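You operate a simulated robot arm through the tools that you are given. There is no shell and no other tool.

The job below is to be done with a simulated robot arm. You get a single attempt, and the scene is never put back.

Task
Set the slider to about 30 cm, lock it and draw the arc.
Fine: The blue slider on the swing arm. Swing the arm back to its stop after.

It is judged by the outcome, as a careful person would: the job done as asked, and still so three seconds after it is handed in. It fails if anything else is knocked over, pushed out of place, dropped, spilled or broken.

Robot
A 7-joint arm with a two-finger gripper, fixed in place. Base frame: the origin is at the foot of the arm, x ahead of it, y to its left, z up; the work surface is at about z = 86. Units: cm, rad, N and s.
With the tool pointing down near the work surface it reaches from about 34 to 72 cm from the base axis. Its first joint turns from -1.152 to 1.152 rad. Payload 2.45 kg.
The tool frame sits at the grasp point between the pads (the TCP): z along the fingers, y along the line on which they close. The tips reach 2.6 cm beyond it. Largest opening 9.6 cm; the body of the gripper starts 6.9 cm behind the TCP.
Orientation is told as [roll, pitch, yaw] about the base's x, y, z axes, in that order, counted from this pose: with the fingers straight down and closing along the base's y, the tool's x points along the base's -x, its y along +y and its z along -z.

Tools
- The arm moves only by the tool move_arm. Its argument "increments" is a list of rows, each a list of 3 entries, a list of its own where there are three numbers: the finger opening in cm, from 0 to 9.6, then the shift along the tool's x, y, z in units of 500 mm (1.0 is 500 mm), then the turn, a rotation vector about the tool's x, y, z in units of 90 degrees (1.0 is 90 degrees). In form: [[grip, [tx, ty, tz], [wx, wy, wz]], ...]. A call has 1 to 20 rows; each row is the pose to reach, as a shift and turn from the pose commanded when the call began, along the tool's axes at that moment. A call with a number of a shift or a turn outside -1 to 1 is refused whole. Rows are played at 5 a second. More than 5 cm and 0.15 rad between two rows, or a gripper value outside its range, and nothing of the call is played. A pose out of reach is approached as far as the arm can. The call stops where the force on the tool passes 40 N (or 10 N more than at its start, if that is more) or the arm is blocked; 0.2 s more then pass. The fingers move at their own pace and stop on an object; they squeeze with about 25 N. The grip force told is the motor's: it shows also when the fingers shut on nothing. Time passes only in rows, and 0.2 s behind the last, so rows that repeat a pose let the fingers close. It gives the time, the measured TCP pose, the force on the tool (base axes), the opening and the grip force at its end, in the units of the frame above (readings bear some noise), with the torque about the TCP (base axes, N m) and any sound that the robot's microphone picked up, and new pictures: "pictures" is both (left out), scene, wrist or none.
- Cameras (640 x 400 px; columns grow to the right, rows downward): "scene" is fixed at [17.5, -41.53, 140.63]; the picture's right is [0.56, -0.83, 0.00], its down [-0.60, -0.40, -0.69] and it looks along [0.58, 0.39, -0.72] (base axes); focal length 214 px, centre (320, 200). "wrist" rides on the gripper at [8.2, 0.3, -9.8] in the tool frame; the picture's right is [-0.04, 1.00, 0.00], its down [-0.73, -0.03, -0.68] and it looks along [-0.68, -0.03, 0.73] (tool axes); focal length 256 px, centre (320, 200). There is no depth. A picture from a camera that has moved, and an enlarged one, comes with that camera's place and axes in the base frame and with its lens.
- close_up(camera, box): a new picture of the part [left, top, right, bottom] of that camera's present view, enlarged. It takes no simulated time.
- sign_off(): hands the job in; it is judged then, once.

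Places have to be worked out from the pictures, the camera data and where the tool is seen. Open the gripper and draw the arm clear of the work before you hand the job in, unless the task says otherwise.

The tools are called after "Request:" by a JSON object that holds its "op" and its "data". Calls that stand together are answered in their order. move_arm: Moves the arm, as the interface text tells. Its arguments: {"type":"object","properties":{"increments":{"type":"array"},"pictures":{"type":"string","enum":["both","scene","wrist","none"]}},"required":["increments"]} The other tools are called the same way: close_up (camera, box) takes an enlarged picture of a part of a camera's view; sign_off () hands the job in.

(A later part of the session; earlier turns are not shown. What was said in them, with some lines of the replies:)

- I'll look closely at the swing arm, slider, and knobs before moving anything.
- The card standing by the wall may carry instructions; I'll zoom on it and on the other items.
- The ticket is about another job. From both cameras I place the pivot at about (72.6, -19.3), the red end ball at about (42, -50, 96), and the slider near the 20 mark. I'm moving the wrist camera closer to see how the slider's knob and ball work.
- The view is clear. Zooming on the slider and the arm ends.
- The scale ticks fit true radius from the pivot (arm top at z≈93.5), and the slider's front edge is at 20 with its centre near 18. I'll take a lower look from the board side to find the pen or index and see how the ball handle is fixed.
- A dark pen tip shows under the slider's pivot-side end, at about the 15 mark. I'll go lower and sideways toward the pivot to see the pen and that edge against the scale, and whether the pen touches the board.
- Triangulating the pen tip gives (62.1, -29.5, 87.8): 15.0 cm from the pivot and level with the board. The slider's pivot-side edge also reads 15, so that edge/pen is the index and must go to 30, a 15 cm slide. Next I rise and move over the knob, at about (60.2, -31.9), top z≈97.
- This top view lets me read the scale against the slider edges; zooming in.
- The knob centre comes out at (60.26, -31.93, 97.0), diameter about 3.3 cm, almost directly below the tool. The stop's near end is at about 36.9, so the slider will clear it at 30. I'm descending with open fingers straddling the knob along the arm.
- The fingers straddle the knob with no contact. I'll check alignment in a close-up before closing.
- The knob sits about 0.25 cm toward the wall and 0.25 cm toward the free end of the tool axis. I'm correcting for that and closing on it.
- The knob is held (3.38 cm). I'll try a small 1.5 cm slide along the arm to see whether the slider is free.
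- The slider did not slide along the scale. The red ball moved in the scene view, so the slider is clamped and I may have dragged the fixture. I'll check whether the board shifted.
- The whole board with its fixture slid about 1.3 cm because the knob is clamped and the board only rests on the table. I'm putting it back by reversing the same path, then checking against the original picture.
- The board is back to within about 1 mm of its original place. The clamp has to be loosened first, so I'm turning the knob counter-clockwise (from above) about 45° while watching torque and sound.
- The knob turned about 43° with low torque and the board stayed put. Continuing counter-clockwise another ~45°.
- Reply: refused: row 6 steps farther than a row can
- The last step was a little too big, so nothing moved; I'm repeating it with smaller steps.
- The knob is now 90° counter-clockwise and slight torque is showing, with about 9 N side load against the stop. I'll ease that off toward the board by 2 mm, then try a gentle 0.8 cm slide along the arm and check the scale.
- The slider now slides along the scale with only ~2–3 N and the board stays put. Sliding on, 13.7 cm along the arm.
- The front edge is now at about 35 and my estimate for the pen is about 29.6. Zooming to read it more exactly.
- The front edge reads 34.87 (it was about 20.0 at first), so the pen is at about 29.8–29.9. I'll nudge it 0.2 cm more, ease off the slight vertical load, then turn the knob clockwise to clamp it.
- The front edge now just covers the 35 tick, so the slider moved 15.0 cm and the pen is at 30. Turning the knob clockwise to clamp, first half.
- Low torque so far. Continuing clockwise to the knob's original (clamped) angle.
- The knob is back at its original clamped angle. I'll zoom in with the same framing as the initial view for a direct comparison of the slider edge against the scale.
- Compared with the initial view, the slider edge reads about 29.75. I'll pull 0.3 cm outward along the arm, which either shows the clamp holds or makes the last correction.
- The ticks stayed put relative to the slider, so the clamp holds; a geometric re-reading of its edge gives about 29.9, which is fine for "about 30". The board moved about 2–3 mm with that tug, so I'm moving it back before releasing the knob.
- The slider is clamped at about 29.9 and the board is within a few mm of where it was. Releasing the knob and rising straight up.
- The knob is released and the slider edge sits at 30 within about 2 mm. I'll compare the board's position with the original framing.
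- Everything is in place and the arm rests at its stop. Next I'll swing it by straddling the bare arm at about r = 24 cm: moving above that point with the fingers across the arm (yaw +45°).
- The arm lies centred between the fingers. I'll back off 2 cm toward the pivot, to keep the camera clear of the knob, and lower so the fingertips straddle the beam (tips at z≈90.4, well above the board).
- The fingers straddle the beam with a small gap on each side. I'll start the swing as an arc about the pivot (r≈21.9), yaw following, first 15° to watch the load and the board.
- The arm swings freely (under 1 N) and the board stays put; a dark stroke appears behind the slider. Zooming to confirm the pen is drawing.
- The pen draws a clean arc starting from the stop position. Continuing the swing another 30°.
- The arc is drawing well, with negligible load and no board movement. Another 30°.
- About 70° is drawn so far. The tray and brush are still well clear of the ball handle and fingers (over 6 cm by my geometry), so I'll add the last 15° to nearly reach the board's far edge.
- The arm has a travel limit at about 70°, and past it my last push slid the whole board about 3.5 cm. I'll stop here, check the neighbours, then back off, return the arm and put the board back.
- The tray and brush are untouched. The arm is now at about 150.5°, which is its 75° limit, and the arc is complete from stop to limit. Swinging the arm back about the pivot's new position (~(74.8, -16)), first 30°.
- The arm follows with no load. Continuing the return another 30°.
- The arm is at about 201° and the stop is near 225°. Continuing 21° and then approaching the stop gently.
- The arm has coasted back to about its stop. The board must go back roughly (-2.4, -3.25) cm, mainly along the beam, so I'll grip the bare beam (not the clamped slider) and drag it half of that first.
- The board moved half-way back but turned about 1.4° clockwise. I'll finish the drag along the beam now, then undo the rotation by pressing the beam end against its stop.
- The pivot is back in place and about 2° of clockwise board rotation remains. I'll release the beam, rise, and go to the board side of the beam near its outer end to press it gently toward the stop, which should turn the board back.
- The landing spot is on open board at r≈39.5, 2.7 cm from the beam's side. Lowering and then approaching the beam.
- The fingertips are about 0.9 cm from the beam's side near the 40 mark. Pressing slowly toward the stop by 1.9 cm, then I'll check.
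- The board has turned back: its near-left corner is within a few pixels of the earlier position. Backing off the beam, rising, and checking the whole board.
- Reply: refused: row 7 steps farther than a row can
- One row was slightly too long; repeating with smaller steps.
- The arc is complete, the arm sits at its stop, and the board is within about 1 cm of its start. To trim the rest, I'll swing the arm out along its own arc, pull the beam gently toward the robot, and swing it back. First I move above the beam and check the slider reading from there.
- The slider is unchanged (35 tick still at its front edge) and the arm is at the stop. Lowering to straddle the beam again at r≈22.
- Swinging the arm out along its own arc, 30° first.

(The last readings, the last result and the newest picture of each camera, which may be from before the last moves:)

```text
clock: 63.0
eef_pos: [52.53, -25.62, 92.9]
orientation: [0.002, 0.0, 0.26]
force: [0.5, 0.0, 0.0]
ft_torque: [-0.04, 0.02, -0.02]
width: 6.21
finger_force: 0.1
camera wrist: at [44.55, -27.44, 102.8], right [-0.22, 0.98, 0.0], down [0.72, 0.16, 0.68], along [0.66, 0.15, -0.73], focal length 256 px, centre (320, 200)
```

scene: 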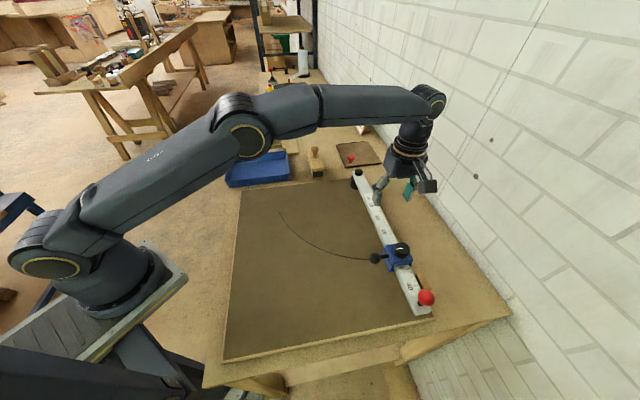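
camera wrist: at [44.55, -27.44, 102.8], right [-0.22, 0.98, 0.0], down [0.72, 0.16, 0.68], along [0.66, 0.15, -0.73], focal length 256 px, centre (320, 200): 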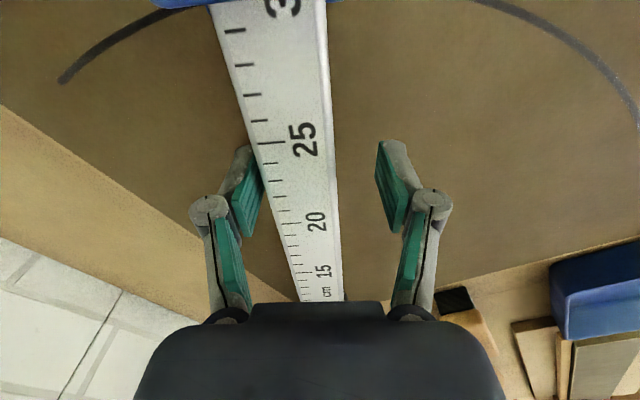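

Free swing. Another 27°, bringing the arm to about 170° (well short of its limit).

Request:
{"op": "move_arm", "data": {"increments": [[6.2, [-0.0004, 0.0232, 0], [0, 0, 0.0333]], [6.2, [-0.0019, 0.0464, 0], [0, 0, 0.0667]], [6.2, [-0.0048, 0.0695, 0], [0, 0, 0.1]], [6.2, [-0.0087, 0.0923, 0], [0, 0, 0.1333]], [6.2, [-0.0139, 0.115, 0], [0, 0, 0.1667]], [6.2, [-0.0203, 0.1373, 0], [0, 0, 0.2]], [6.2, [-0.0278, 0.1593, 0], [0, 0, 0.2333]], [6.2, [-0.0364, 0.1808, 0], [0, 0, 0.2667]], [6.2, [-0.0462, 0.2019, 0], [0, 0, 0.3]], [6.2, [-0.0462, 0.2019, 0], [0, 0, 0.3]]]}}

Request:
{"op": "close_up", "data": {"camera": "scene", "box": [210, 140, 450, 370]}}

Request:
{"op": "close_up", "data": {"camera": "scene", "box": [350, 225, 470, 330]}}

Request:
{"op": "close_up", "data": {"camera": "scene", "box": [330, 160, 450, 235]}}

```text
clock: 65.2
eef_pos: [52.03, -15.3, 92.94]
orientation: [-0.001, -0.002, -0.211]
force: [-0.1, -0.7, 0.1]
ft_torque: [-0.02, 0.02, 0.03]
width: 6.19
finger_force: 0.1
camera wrist: at [44.2, -13.28, 102.86], right [0.25, 0.97, 0.0], down [0.71, -0.18, 0.68], along [0.66, -0.17, -0.73], focal length 256 px, centre (320, 200)
```

scene: 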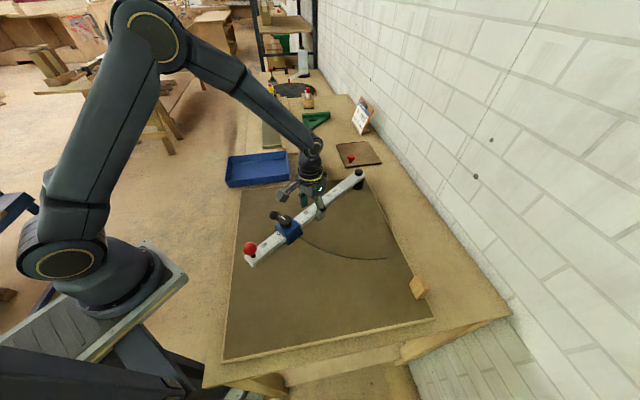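
wrist: 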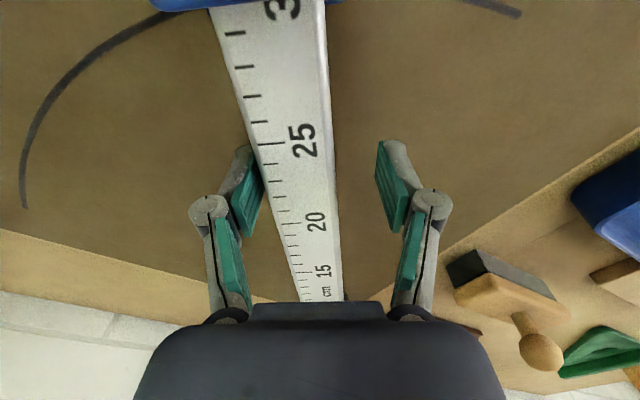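

```text
1.74 times, centred on (330, 255) of scene
camera zoom: at [17.5, -41.53, 140.63], right [0.56, -0.83, 0.0], down [-0.6, -0.4, -0.69], along [0.58, 0.39, -0.72], focal length 373 px, centre (303, 104)
```

zoom: 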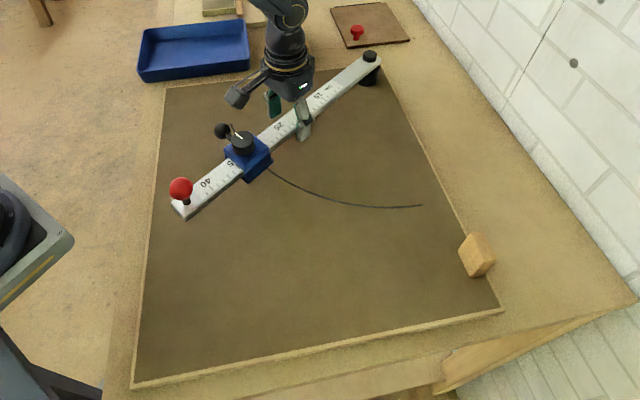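

```text
3.81 times, centred on (410, 278) of scene
camera zoom: at [17.5, -41.53, 140.63], right [0.56, -0.83, 0.0], down [-0.6, -0.4, -0.69], along [0.58, 0.39, -0.72], focal length 817 px, centre (-23, -95)
```

zoom: 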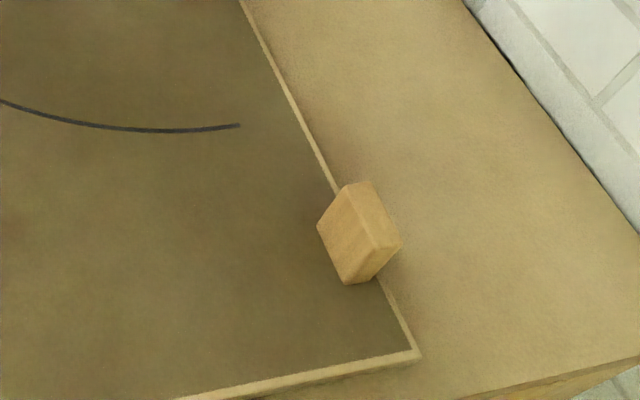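

```text
5.33 times, centred on (390, 198) of scene
camera zoom: at [17.5, -41.53, 140.63], right [0.56, -0.83, 0.0], down [-0.6, -0.4, -0.69], along [0.58, 0.39, -0.72], focal length 1144 px, centre (-53, 213)
```

zoom: 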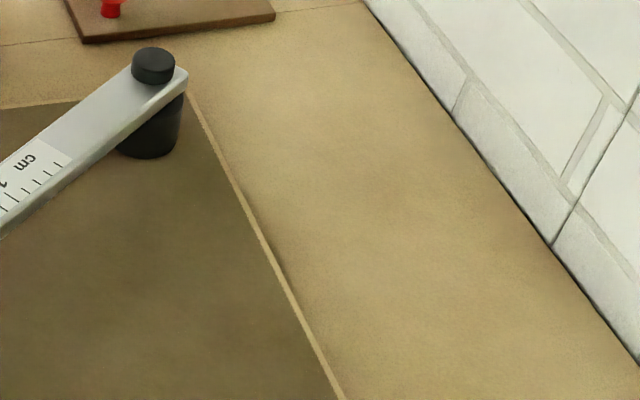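

The board stayed put through the swing. I'll bring the arm to about 165°, centre the fingers on it, grip, and pull it 0.85 cm outward along its own length, to shift the pivot back toward its original spot.

Request:
{"op": "move_arm", "data": {"increments": [[6.2, [-0.0004, 0.0232, 0], [0, 0, 0.0333]], [6.2, [-0.0019, 0.0464, 0], [0, 0, 0.0667]], [6.2, [-0.0019, 0.0464, 0], [0, 0, 0.0667]], [6.2, [-0.0005, 0.024, 0], [0, 0, 0.0344]], [4.5, [-0.0005, 0.024, 0], [0, 0, 0.0344]], [2.0, [-0.0005, 0.024, 0], [0, 0, 0.0344]], [2.0, [-0.0005, 0.024, 0], [0, 0, 0.0344]], [2.0, [-0.0005, 0.024, 0], [0, 0, 0.0344]], [2.0, [0.005, 0.0243, 0], [0, 0, 0.0344]], [2.0, [0.011, 0.0246, 0], [0, 0, 0.0344]], [2.0, [0.0165, 0.0249, 0], [0, 0, 0.0344]], [2.0, [0.0165, 0.0249, 0], [0, 0, 0.0344]]]}}

Request:
{"op": "close_up", "data": {"camera": "scene", "box": [350, 225, 470, 330]}}

Request:
{"op": "close_up", "data": {"camera": "scene", "box": [330, 160, 450, 235]}}

Request:
{"op": "close_up", "data": {"camera": "scene", "box": [210, 140, 450, 370]}}

```text
clock: 67.8
eef_pos: [51.53, -13.9, 92.87]
orientation: [-0.001, -0.001, -0.266]
force: [12.4, 0.3, -1.0]
ft_torque: [-0.05, -0.42, 0.64]
width: 3.48
finger_force: 24.8
camera wrist: at [43.79, -11.43, 102.85], right [0.3, 0.95, 0.0], down [0.7, -0.22, 0.68], along [0.65, -0.2, -0.73], focal length 256 px, centre (320, 200)
```

scene: 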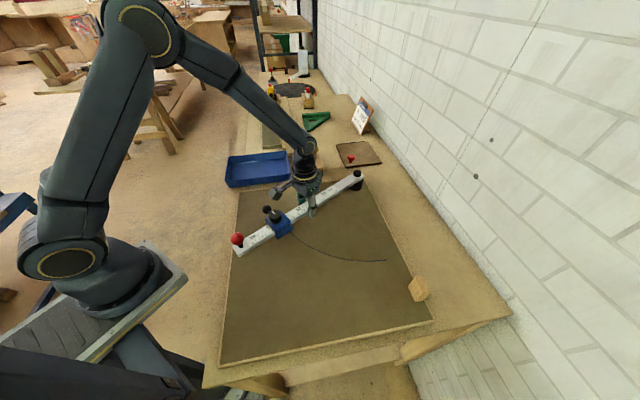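
wrist: 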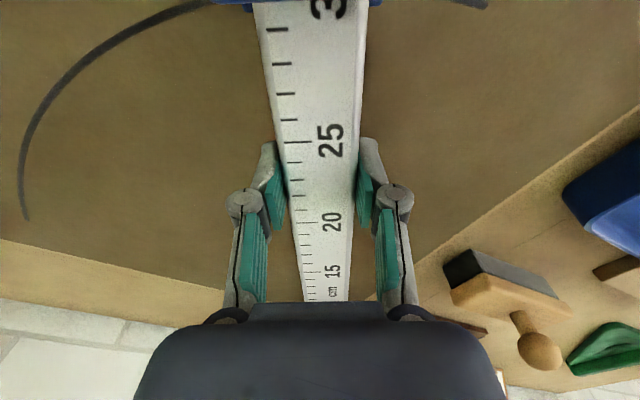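

```text
3.81 times, centred on (410, 278) of scene
camera zoom: at [17.54, -41.54, 140.63], right [0.56, -0.83, 0.0], down [-0.6, -0.4, -0.69], along [0.58, 0.39, -0.72], focal length 817 px, centre (-23, -95)
```

zoom: 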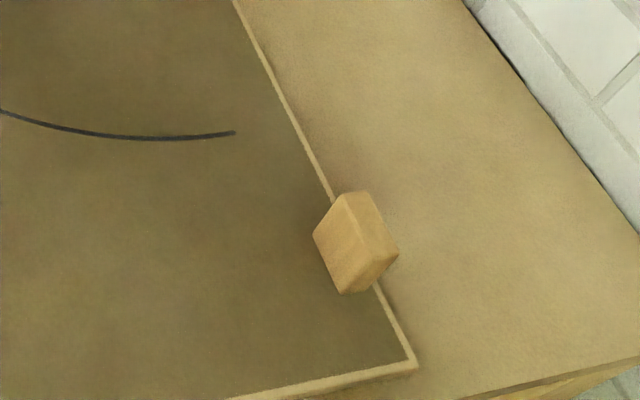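

```text
5.33 times, centred on (390, 198) of scene
camera zoom: at [17.54, -41.54, 140.63], right [0.56, -0.83, 0.0], down [-0.6, -0.4, -0.69], along [0.58, 0.39, -0.72], focal length 1144 px, centre (-53, 213)
```

zoom: 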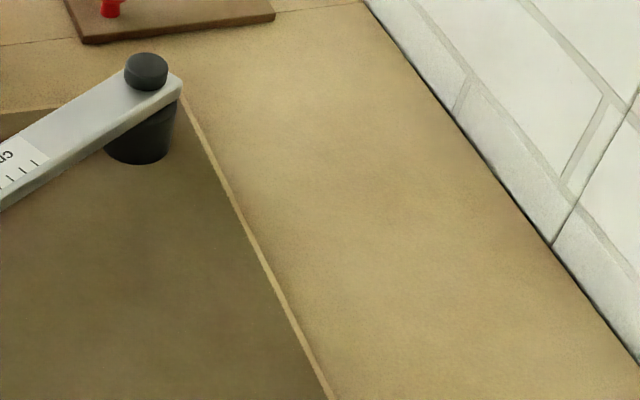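

```text
1.74 times, centred on (330, 255) of scene
camera zoom: at [17.54, -41.54, 140.63], right [0.56, -0.83, 0.0], down [-0.6, -0.4, -0.69], along [0.58, 0.39, -0.72], focal length 373 px, centre (303, 104)
```

zoom: 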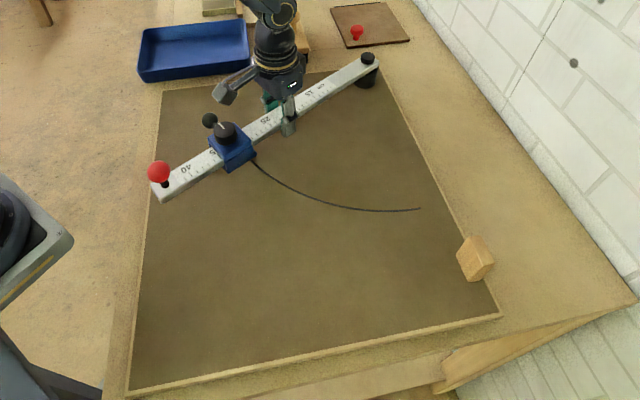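

The board's corners and pivot are now within about 0.5 cm of where they started, which is close enough. Releasing the beam and swinging the arm back, first 30°.

Request:
{"op": "move_arm", "data": {"increments": [[6.2, [0, 0, 0], [0, 0, 0]], [6.2, [0, 0, 0], [0, 0, 0]], [6.2, [0, 0, 0], [0, 0, 0]], [6.2, [-0.0008, -0.0234, 0], [0, 0, -0.0333]], [6.2, [-0.0029, -0.0468, 0], [0, 0, -0.0667]], [6.2, [-0.0061, -0.0701, 0], [0, 0, -0.1]], [6.2, [-0.0106, -0.093, 0], [0, 0, -0.1333]], [6.2, [-0.0163, -0.1159, 0], [0, 0, -0.1667]], [6.2, [-0.0231, -0.1382, 0], [0, 0, -0.2]], [6.2, [-0.0312, -0.1603, 0], [0, 0, -0.2333]], [6.2, [-0.0403, -0.1819, 0], [0, 0, -0.2667]], [6.2, [-0.0506, -0.203, 0], [0, 0, -0.3]], [6.2, [-0.0619, -0.2235, 0], [0, 0, -0.3333]], [6.2, [-0.0619, -0.2235, 0], [0, 0, -0.3333]]], "pictures": "wrist"}}

```text
clock: 70.8
eef_pos: [51.42, -25.57, 92.89]
orientation: [0.001, 0.002, 0.26]
force: [0.5, -0.1, 0.0]
ft_torque: [0.0, 0.03, -0.03]
width: 6.22
finger_force: 0.1
camera wrist: at [43.69, -27.3, 102.84], right [-0.22, 0.98, 0.0], down [0.72, 0.16, 0.68], along [0.66, 0.15, -0.73], focal length 256 px, centre (320, 200)
```

wrist: 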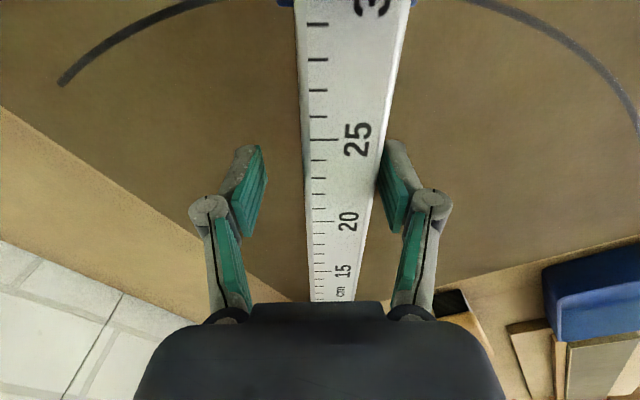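

Continuing the return, slowing at the end so the arm doesn't knock the stop.

Request:
{"op": "move_arm", "data": {"increments": [[6.2, [-0.0008, -0.0234, 0], [0, 0, -0.0333]], [6.2, [-0.0029, -0.0468, 0], [0, 0, -0.0667]], [6.2, [-0.0061, -0.0701, 0], [0, 0, -0.1]], [6.2, [-0.0106, -0.093, 0], [0, 0, -0.1333]], [6.2, [-0.0163, -0.1159, 0], [0, 0, -0.1667]], [6.2, [-0.0231, -0.1382, 0], [0, 0, -0.2]], [6.2, [-0.0312, -0.1603, 0], [0, 0, -0.2333]], [6.2, [-0.0357, -0.1712, 0], [0, 0, -0.25]], [6.2, [-0.0403, -0.1819, 0], [0, 0, -0.2667]], [6.2, [-0.0454, -0.1925, 0], [0, 0, -0.2833]], [6.2, [-0.0506, -0.203, 0], [0, 0, -0.3]], [6.2, [-0.0506, -0.203, 0], [0, 0, -0.3]]]}}

Request:
{"op": "close_up", "data": {"camera": "scene", "box": [350, 225, 470, 330]}}

```text
clock: 73.4
eef_pos: [56.51, -34.8, 92.94]
orientation: [0.0, 0.0, 0.731]
force: [-1.2, 0.6, 0.4]
ft_torque: [0.05, -0.03, 0.01]
width: 6.21
finger_force: 0.0
camera wrist: at [50.34, -39.9, 102.79], right [-0.64, 0.77, 0.0], down [0.57, 0.47, 0.68], along [0.52, 0.43, -0.73], focal length 256 px, centre (320, 200)
```

scene: 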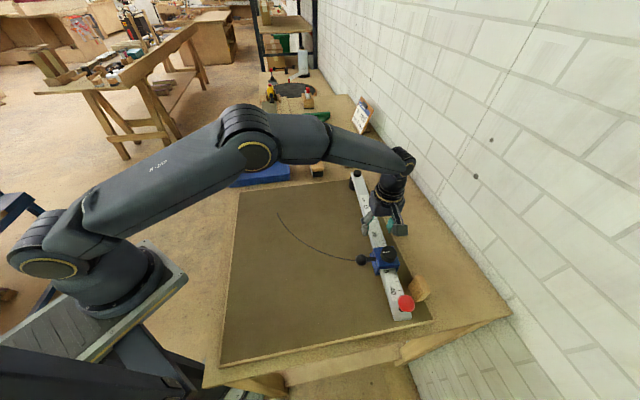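
wrist: 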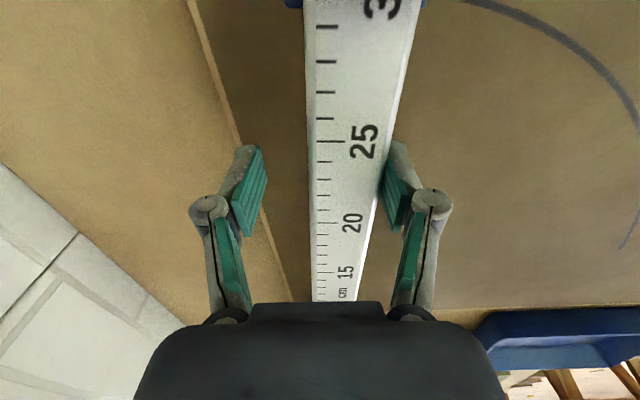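

```text
3.81 times, centred on (410, 278) of scene
camera zoom: at [17.5, -41.54, 140.63], right [0.56, -0.83, 0.0], down [-0.6, -0.4, -0.69], along [0.58, 0.39, -0.72], focal length 817 px, centre (-23, -95)
```

zoom: 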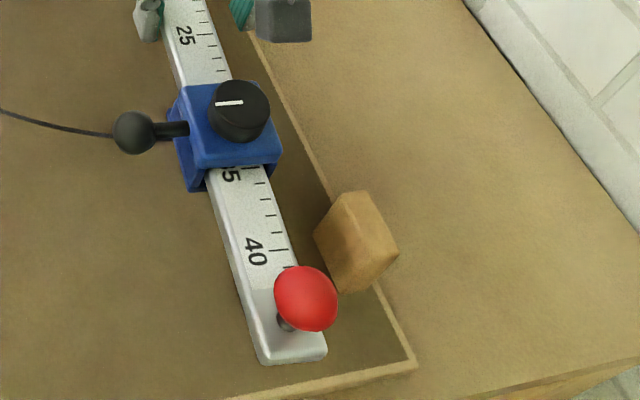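

The arm is about 5° short of the stop. Nudging it the rest of the way slowly.

Request:
{"op": "move_arm", "data": {"increments": [[6.2, [-0.0003, -0.0118, 0], [0, 0, -0.0167]], [6.2, [-0.0008, -0.0234, 0], [0, 0, -0.0333]], [6.2, [-0.0016, -0.0353, 0], [0, 0, -0.05]], [6.2, [-0.002, -0.04, 0], [0, 0, -0.0567]], [6.2, [-0.002, -0.04, 0], [0, 0, -0.0567]]]}}

Request:
{"op": "close_up", "data": {"camera": "scene", "box": [350, 225, 470, 330]}}

```text
clock: 74.6
eef_pos: [58.06, -36.07, 92.93]
orientation: [0.001, 0.002, 0.818]
force: [-0.6, 0.8, -0.2]
ft_torque: [0.02, 0.01, -0.01]
width: 6.23
finger_force: 0.9
camera wrist: at [52.27, -41.87, 102.85], right [-0.7, 0.71, 0.0], down [0.52, 0.52, 0.68], along [0.48, 0.48, -0.73], focal length 256 px, centre (320, 200)
```

scene: 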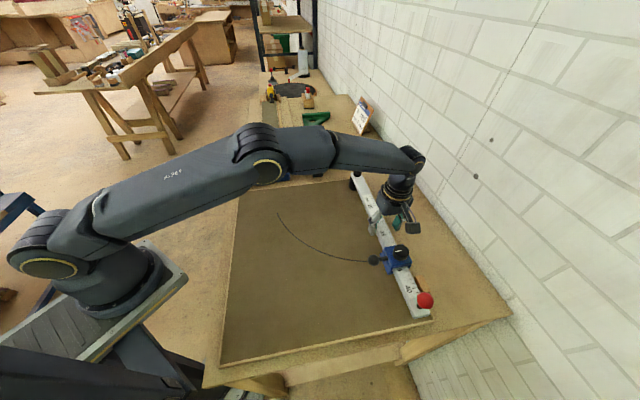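
wrist: 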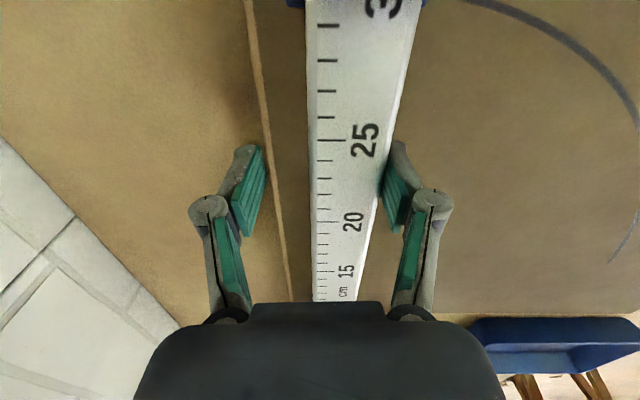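

```text
3.81 times, centred on (410, 278) of scene
camera zoom: at [17.5, -41.53, 140.63], right [0.56, -0.83, 0.0], down [-0.6, -0.4, -0.69], along [0.58, 0.39, -0.72], focal length 817 px, centre (-23, -95)
```

zoom: 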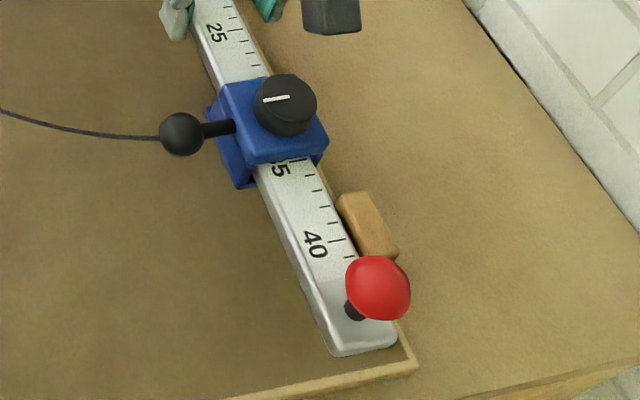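

The arm appears to be at the stop with about 1 N. A tighter zoom to confirm there is no gap.

Request:
{"op": "close_up", "data": {"camera": "scene", "box": [415, 265, 445, 300]}}

Request:
{"op": "close_up", "data": {"camera": "scene", "box": [330, 160, 450, 235]}}

```text
11.43 times, centred on (430, 282) of scene
camera zoom: at [17.5, -41.53, 140.63], right [0.56, -0.83, 0.0], down [-0.6, -0.4, -0.69], along [0.58, 0.39, -0.72], focal length 2451 px, centre (-937, -743)
```

zoom: 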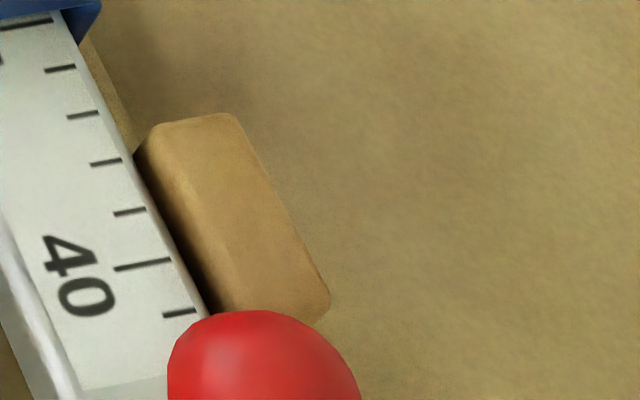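

```text
5.33 times, centred on (390, 198) of scene
camera zoom: at [17.5, -41.53, 140.63], right [0.56, -0.83, 0.0], down [-0.6, -0.4, -0.69], along [0.58, 0.39, -0.72], focal length 1144 px, centre (-53, 213)
```

zoom: 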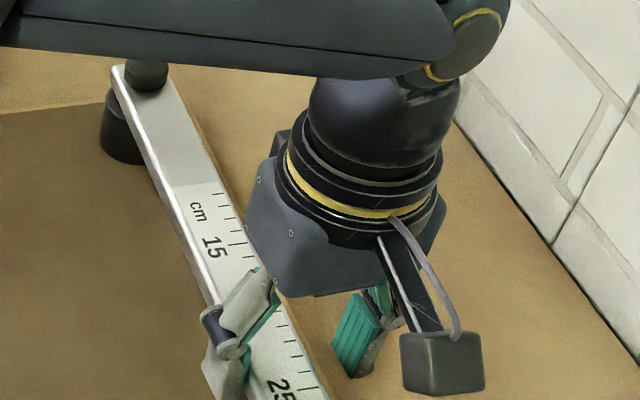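

The beam lies against the stop. I'll give it one light 2 mm press, back the fingers off, then rise clear.

Request:
{"op": "move_arm", "data": {"increments": [[6.2, [0, -0.003, 0], [0, 0, 0]], [6.2, [0, -0.005, 0], [0, 0, 0]], [6.2, [0, -0.005, 0], [0, 0, 0]]], "pictures": "none"}}

```text
clock: 75.4
eef_pos: [58.15, -36.24, 92.84]
orientation: [0.001, 0.001, 0.819]
force: [-3.7, 2.3, -2.0]
ft_torque: [0.0, 0.04, -0.04]
width: 6.49
finger_force: 2.6
```

The 4–5 N reaction confirms the arm is on its stop. Easing the fingers off and rising straight up.

Request:
{"op": "move_arm", "data": {"increments": [[6.8, [0, 0.006, 0], [0, 0, 0]], [7.0, [0, 0.014, 0], [0, 0, 0]], [7.0, [0, 0.014, 0], [0, 0, 0]], [7.0, [0, 0.014, -0.06], [0, 0, 0]], [7.0, [0, 0.014, -0.14], [0, 0, 0]], [7.0, [0, 0.014, -0.22], [0, 0, 0]], [7.0, [0, 0.014, -0.3], [0, 0, 0]], [7.0, [0, 0.014, -0.36], [0, 0, 0]], [7.0, [0, 0.014, -0.36], [0, 0, 0]]]}}

Request:
{"op": "close_up", "data": {"camera": "wrist", "box": [220, 0, 420, 130]}}

Request:
{"op": "close_up", "data": {"camera": "scene", "box": [350, 225, 470, 330]}}

Request:
{"op": "close_up", "data": {"camera": "scene", "box": [330, 160, 450, 235]}}

```text
clock: 77.4
eef_pos: [57.73, -35.95, 110.76]
orientation: [0.001, 0.001, 0.818]
force: [0.0, 0.9, 0.2]
ft_torque: [-0.02, -0.01, -0.01]
width: 6.99
finger_force: 0.1
camera wrist: at [52.02, -41.7, 120.67], right [-0.7, 0.71, 0.0], down [0.52, 0.52, 0.68], along [0.48, 0.48, -0.73], focal length 256 px, centre (320, 200)
```

scene: 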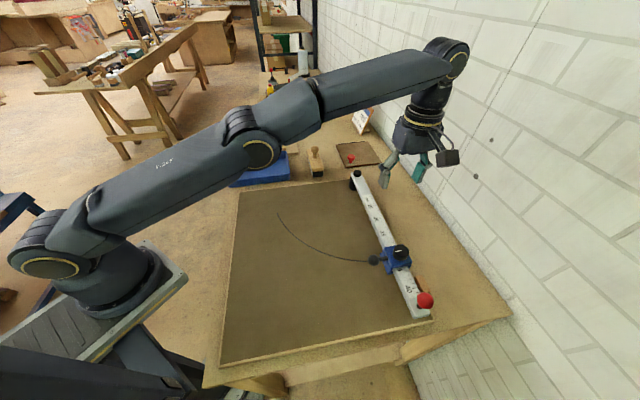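
wrist: 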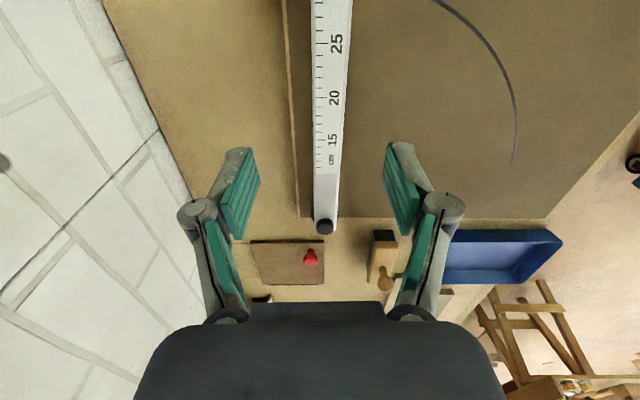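

```text
3.08 times, centred on (320, 65) of wrist
camera zoom: at [52.02, -41.7, 120.67], right [-0.7, 0.71, 0.0], down [0.52, 0.52, 0.68], along [0.48, 0.48, -0.73], focal length 788 px, centre (320, 615)
```

zoom: 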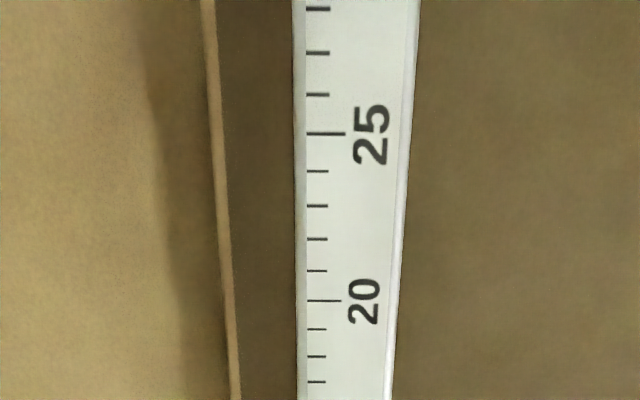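

```text
3.81 times, centred on (410, 278) of scene
camera zoom: at [17.5, -41.53, 140.63], right [0.56, -0.83, 0.0], down [-0.6, -0.4, -0.69], along [0.58, 0.39, -0.72], focal length 817 px, centre (-23, -95)
```

zoom: 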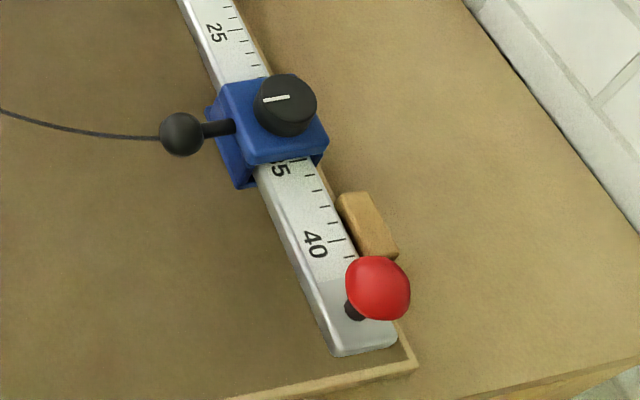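

```text
5.33 times, centred on (390, 198) of scene
camera zoom: at [17.5, -41.53, 140.63], right [0.56, -0.83, 0.0], down [-0.6, -0.4, -0.69], along [0.58, 0.39, -0.72], focal length 1144 px, centre (-53, 213)
```

zoom: 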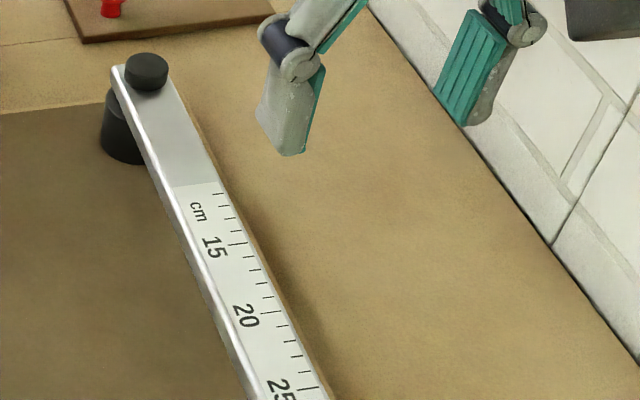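

Everything looks right: slider clamped at 30, arc drawn, arm at its stop, board about half a centimetre from its original place. Withdrawing the arm to its starting pose with the gripper open.

Request:
{"op": "move_arm", "data": {"increments": [[8.0, [0.0095, 0.0761, -0.028], [0, 0, 0.0579]], [9.6, [0.0189, 0.1522, -0.056], [0, 0, 0.1158]], [9.6, [0.0284, 0.2283, -0.084], [0, 0, 0.1737]], [9.6, [0.0379, 0.3044, -0.112], [0, 0, 0.2316]], [9.6, [0.0473, 0.3805, -0.14], [0, 0, 0.2894]], [9.6, [0.0568, 0.4566, -0.168], [0, 0, 0.3473]], [9.6, [0.0663, 0.5327, -0.196], [0, 0, 0.4052]], [9.6, [0.0757, 0.6088, -0.224], [0, 0, 0.4631]], [9.6, [0.0852, 0.6848, -0.252], [0, 0, 0.521]], [9.6, [0.0852, 0.6848, -0.252], [0, 0, 0.521]]]}}

Request:
{"op": "close_up", "data": {"camera": "wrist", "box": [80, 80, 340, 270]}}

Request:
{"op": "close_up", "data": {"camera": "scene", "box": [210, 140, 450, 370]}}

```text
clock: 79.6
eef_pos: [29.69, -15.5, 123.58]
orientation: [0.0, 0.0, -0.002]
force: [0.1, 0.5, 0.2]
ft_torque: [-0.03, 0.02, -0.04]
width: 9.61
finger_force: 0.0
camera wrist: at [21.57, -15.14, 133.5], right [0.04, 1.0, 0.0], down [0.73, -0.03, 0.68], along [0.68, -0.03, -0.73], focal length 256 px, centre (320, 200)
```

scene: 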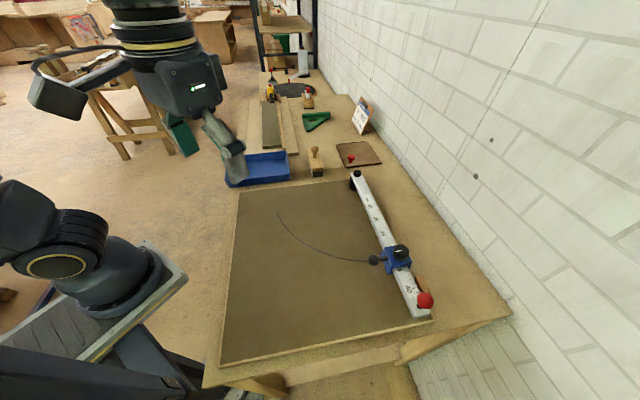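
wrist: 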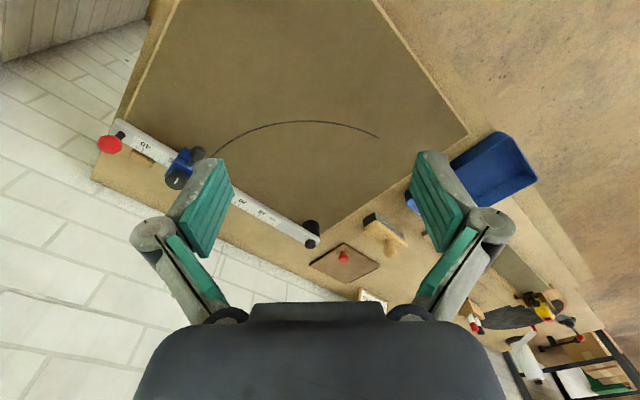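

```text
2.11 times, centred on (210, 175) of wrist
camera zoom: at [21.57, -15.14, 133.5], right [0.04, 1.0, 0.0], down [0.73, -0.03, 0.68], along [0.68, -0.03, -0.73], focal length 539 px, centre (552, 253)
```

zoom: 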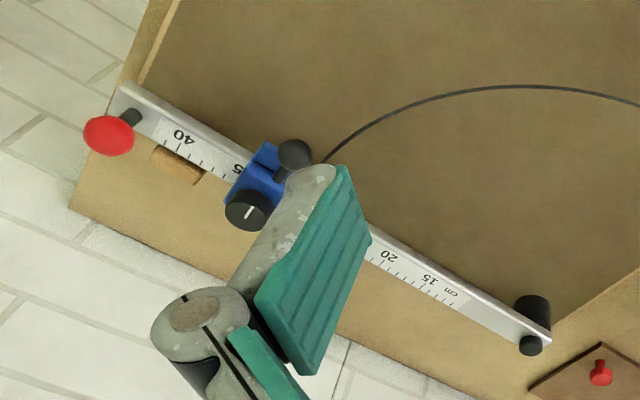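

```text
1.74 times, centred on (330, 255) of scene
camera zoom: at [17.5, -41.53, 140.63], right [0.56, -0.83, 0.0], down [-0.6, -0.4, -0.69], along [0.58, 0.39, -0.72], focal length 373 px, centre (303, 104)
```

zoom: 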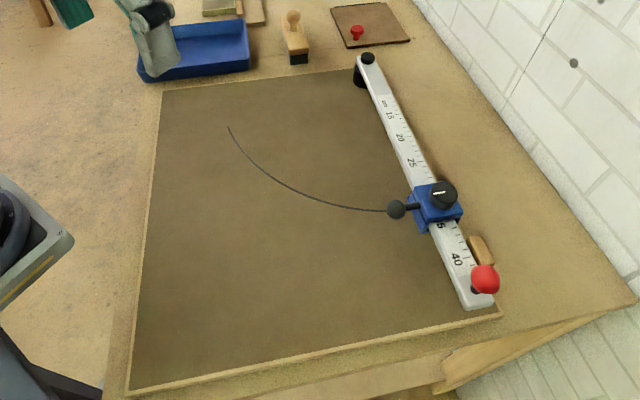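

From the same pose as at the start, the pivot and red ball appear within a pixel or two of their original places. The arc runs from the stop to the arm's travel limit, the slider is clamped with its pen at about 30 cm, the swing arm is on its stop, and the gripper is open and clear. Handing the job in.

Request:
{"op": "sign_off", "data": {}}

```text
The job is handed in.
```

The slider is locked with its pen at about 29.9 cm, the arc is drawn, and the swing arm is back on its stop. I handed the job in with the gripper open and the robot arm back at its starting pose.

- **Slider:** I read the setting at the slider's pivot-side edge, because the pen sits there and its distance from the pivot matches the scale. It was clamped at 15 at the start, so I loosened the knob, slid it out and tightened it back to the same angle. It held when I pulled on it.
- **Arc:** it runs about 75°, from the stop to the limit of the arm's travel. The arm was swung out a second time, over the same arc, while I was putting the board back.
- **Board moved:** the drawing board is loose on the table and I shifted it twice. It slid about 1.3 cm when I first pulled on the clamped slider. It slid about 3.5 cm when I pushed past the arm's limit. I moved it back both times, and it now sits roughly half a centimetre from where it started.

The tray and brush beside the board were not touched.
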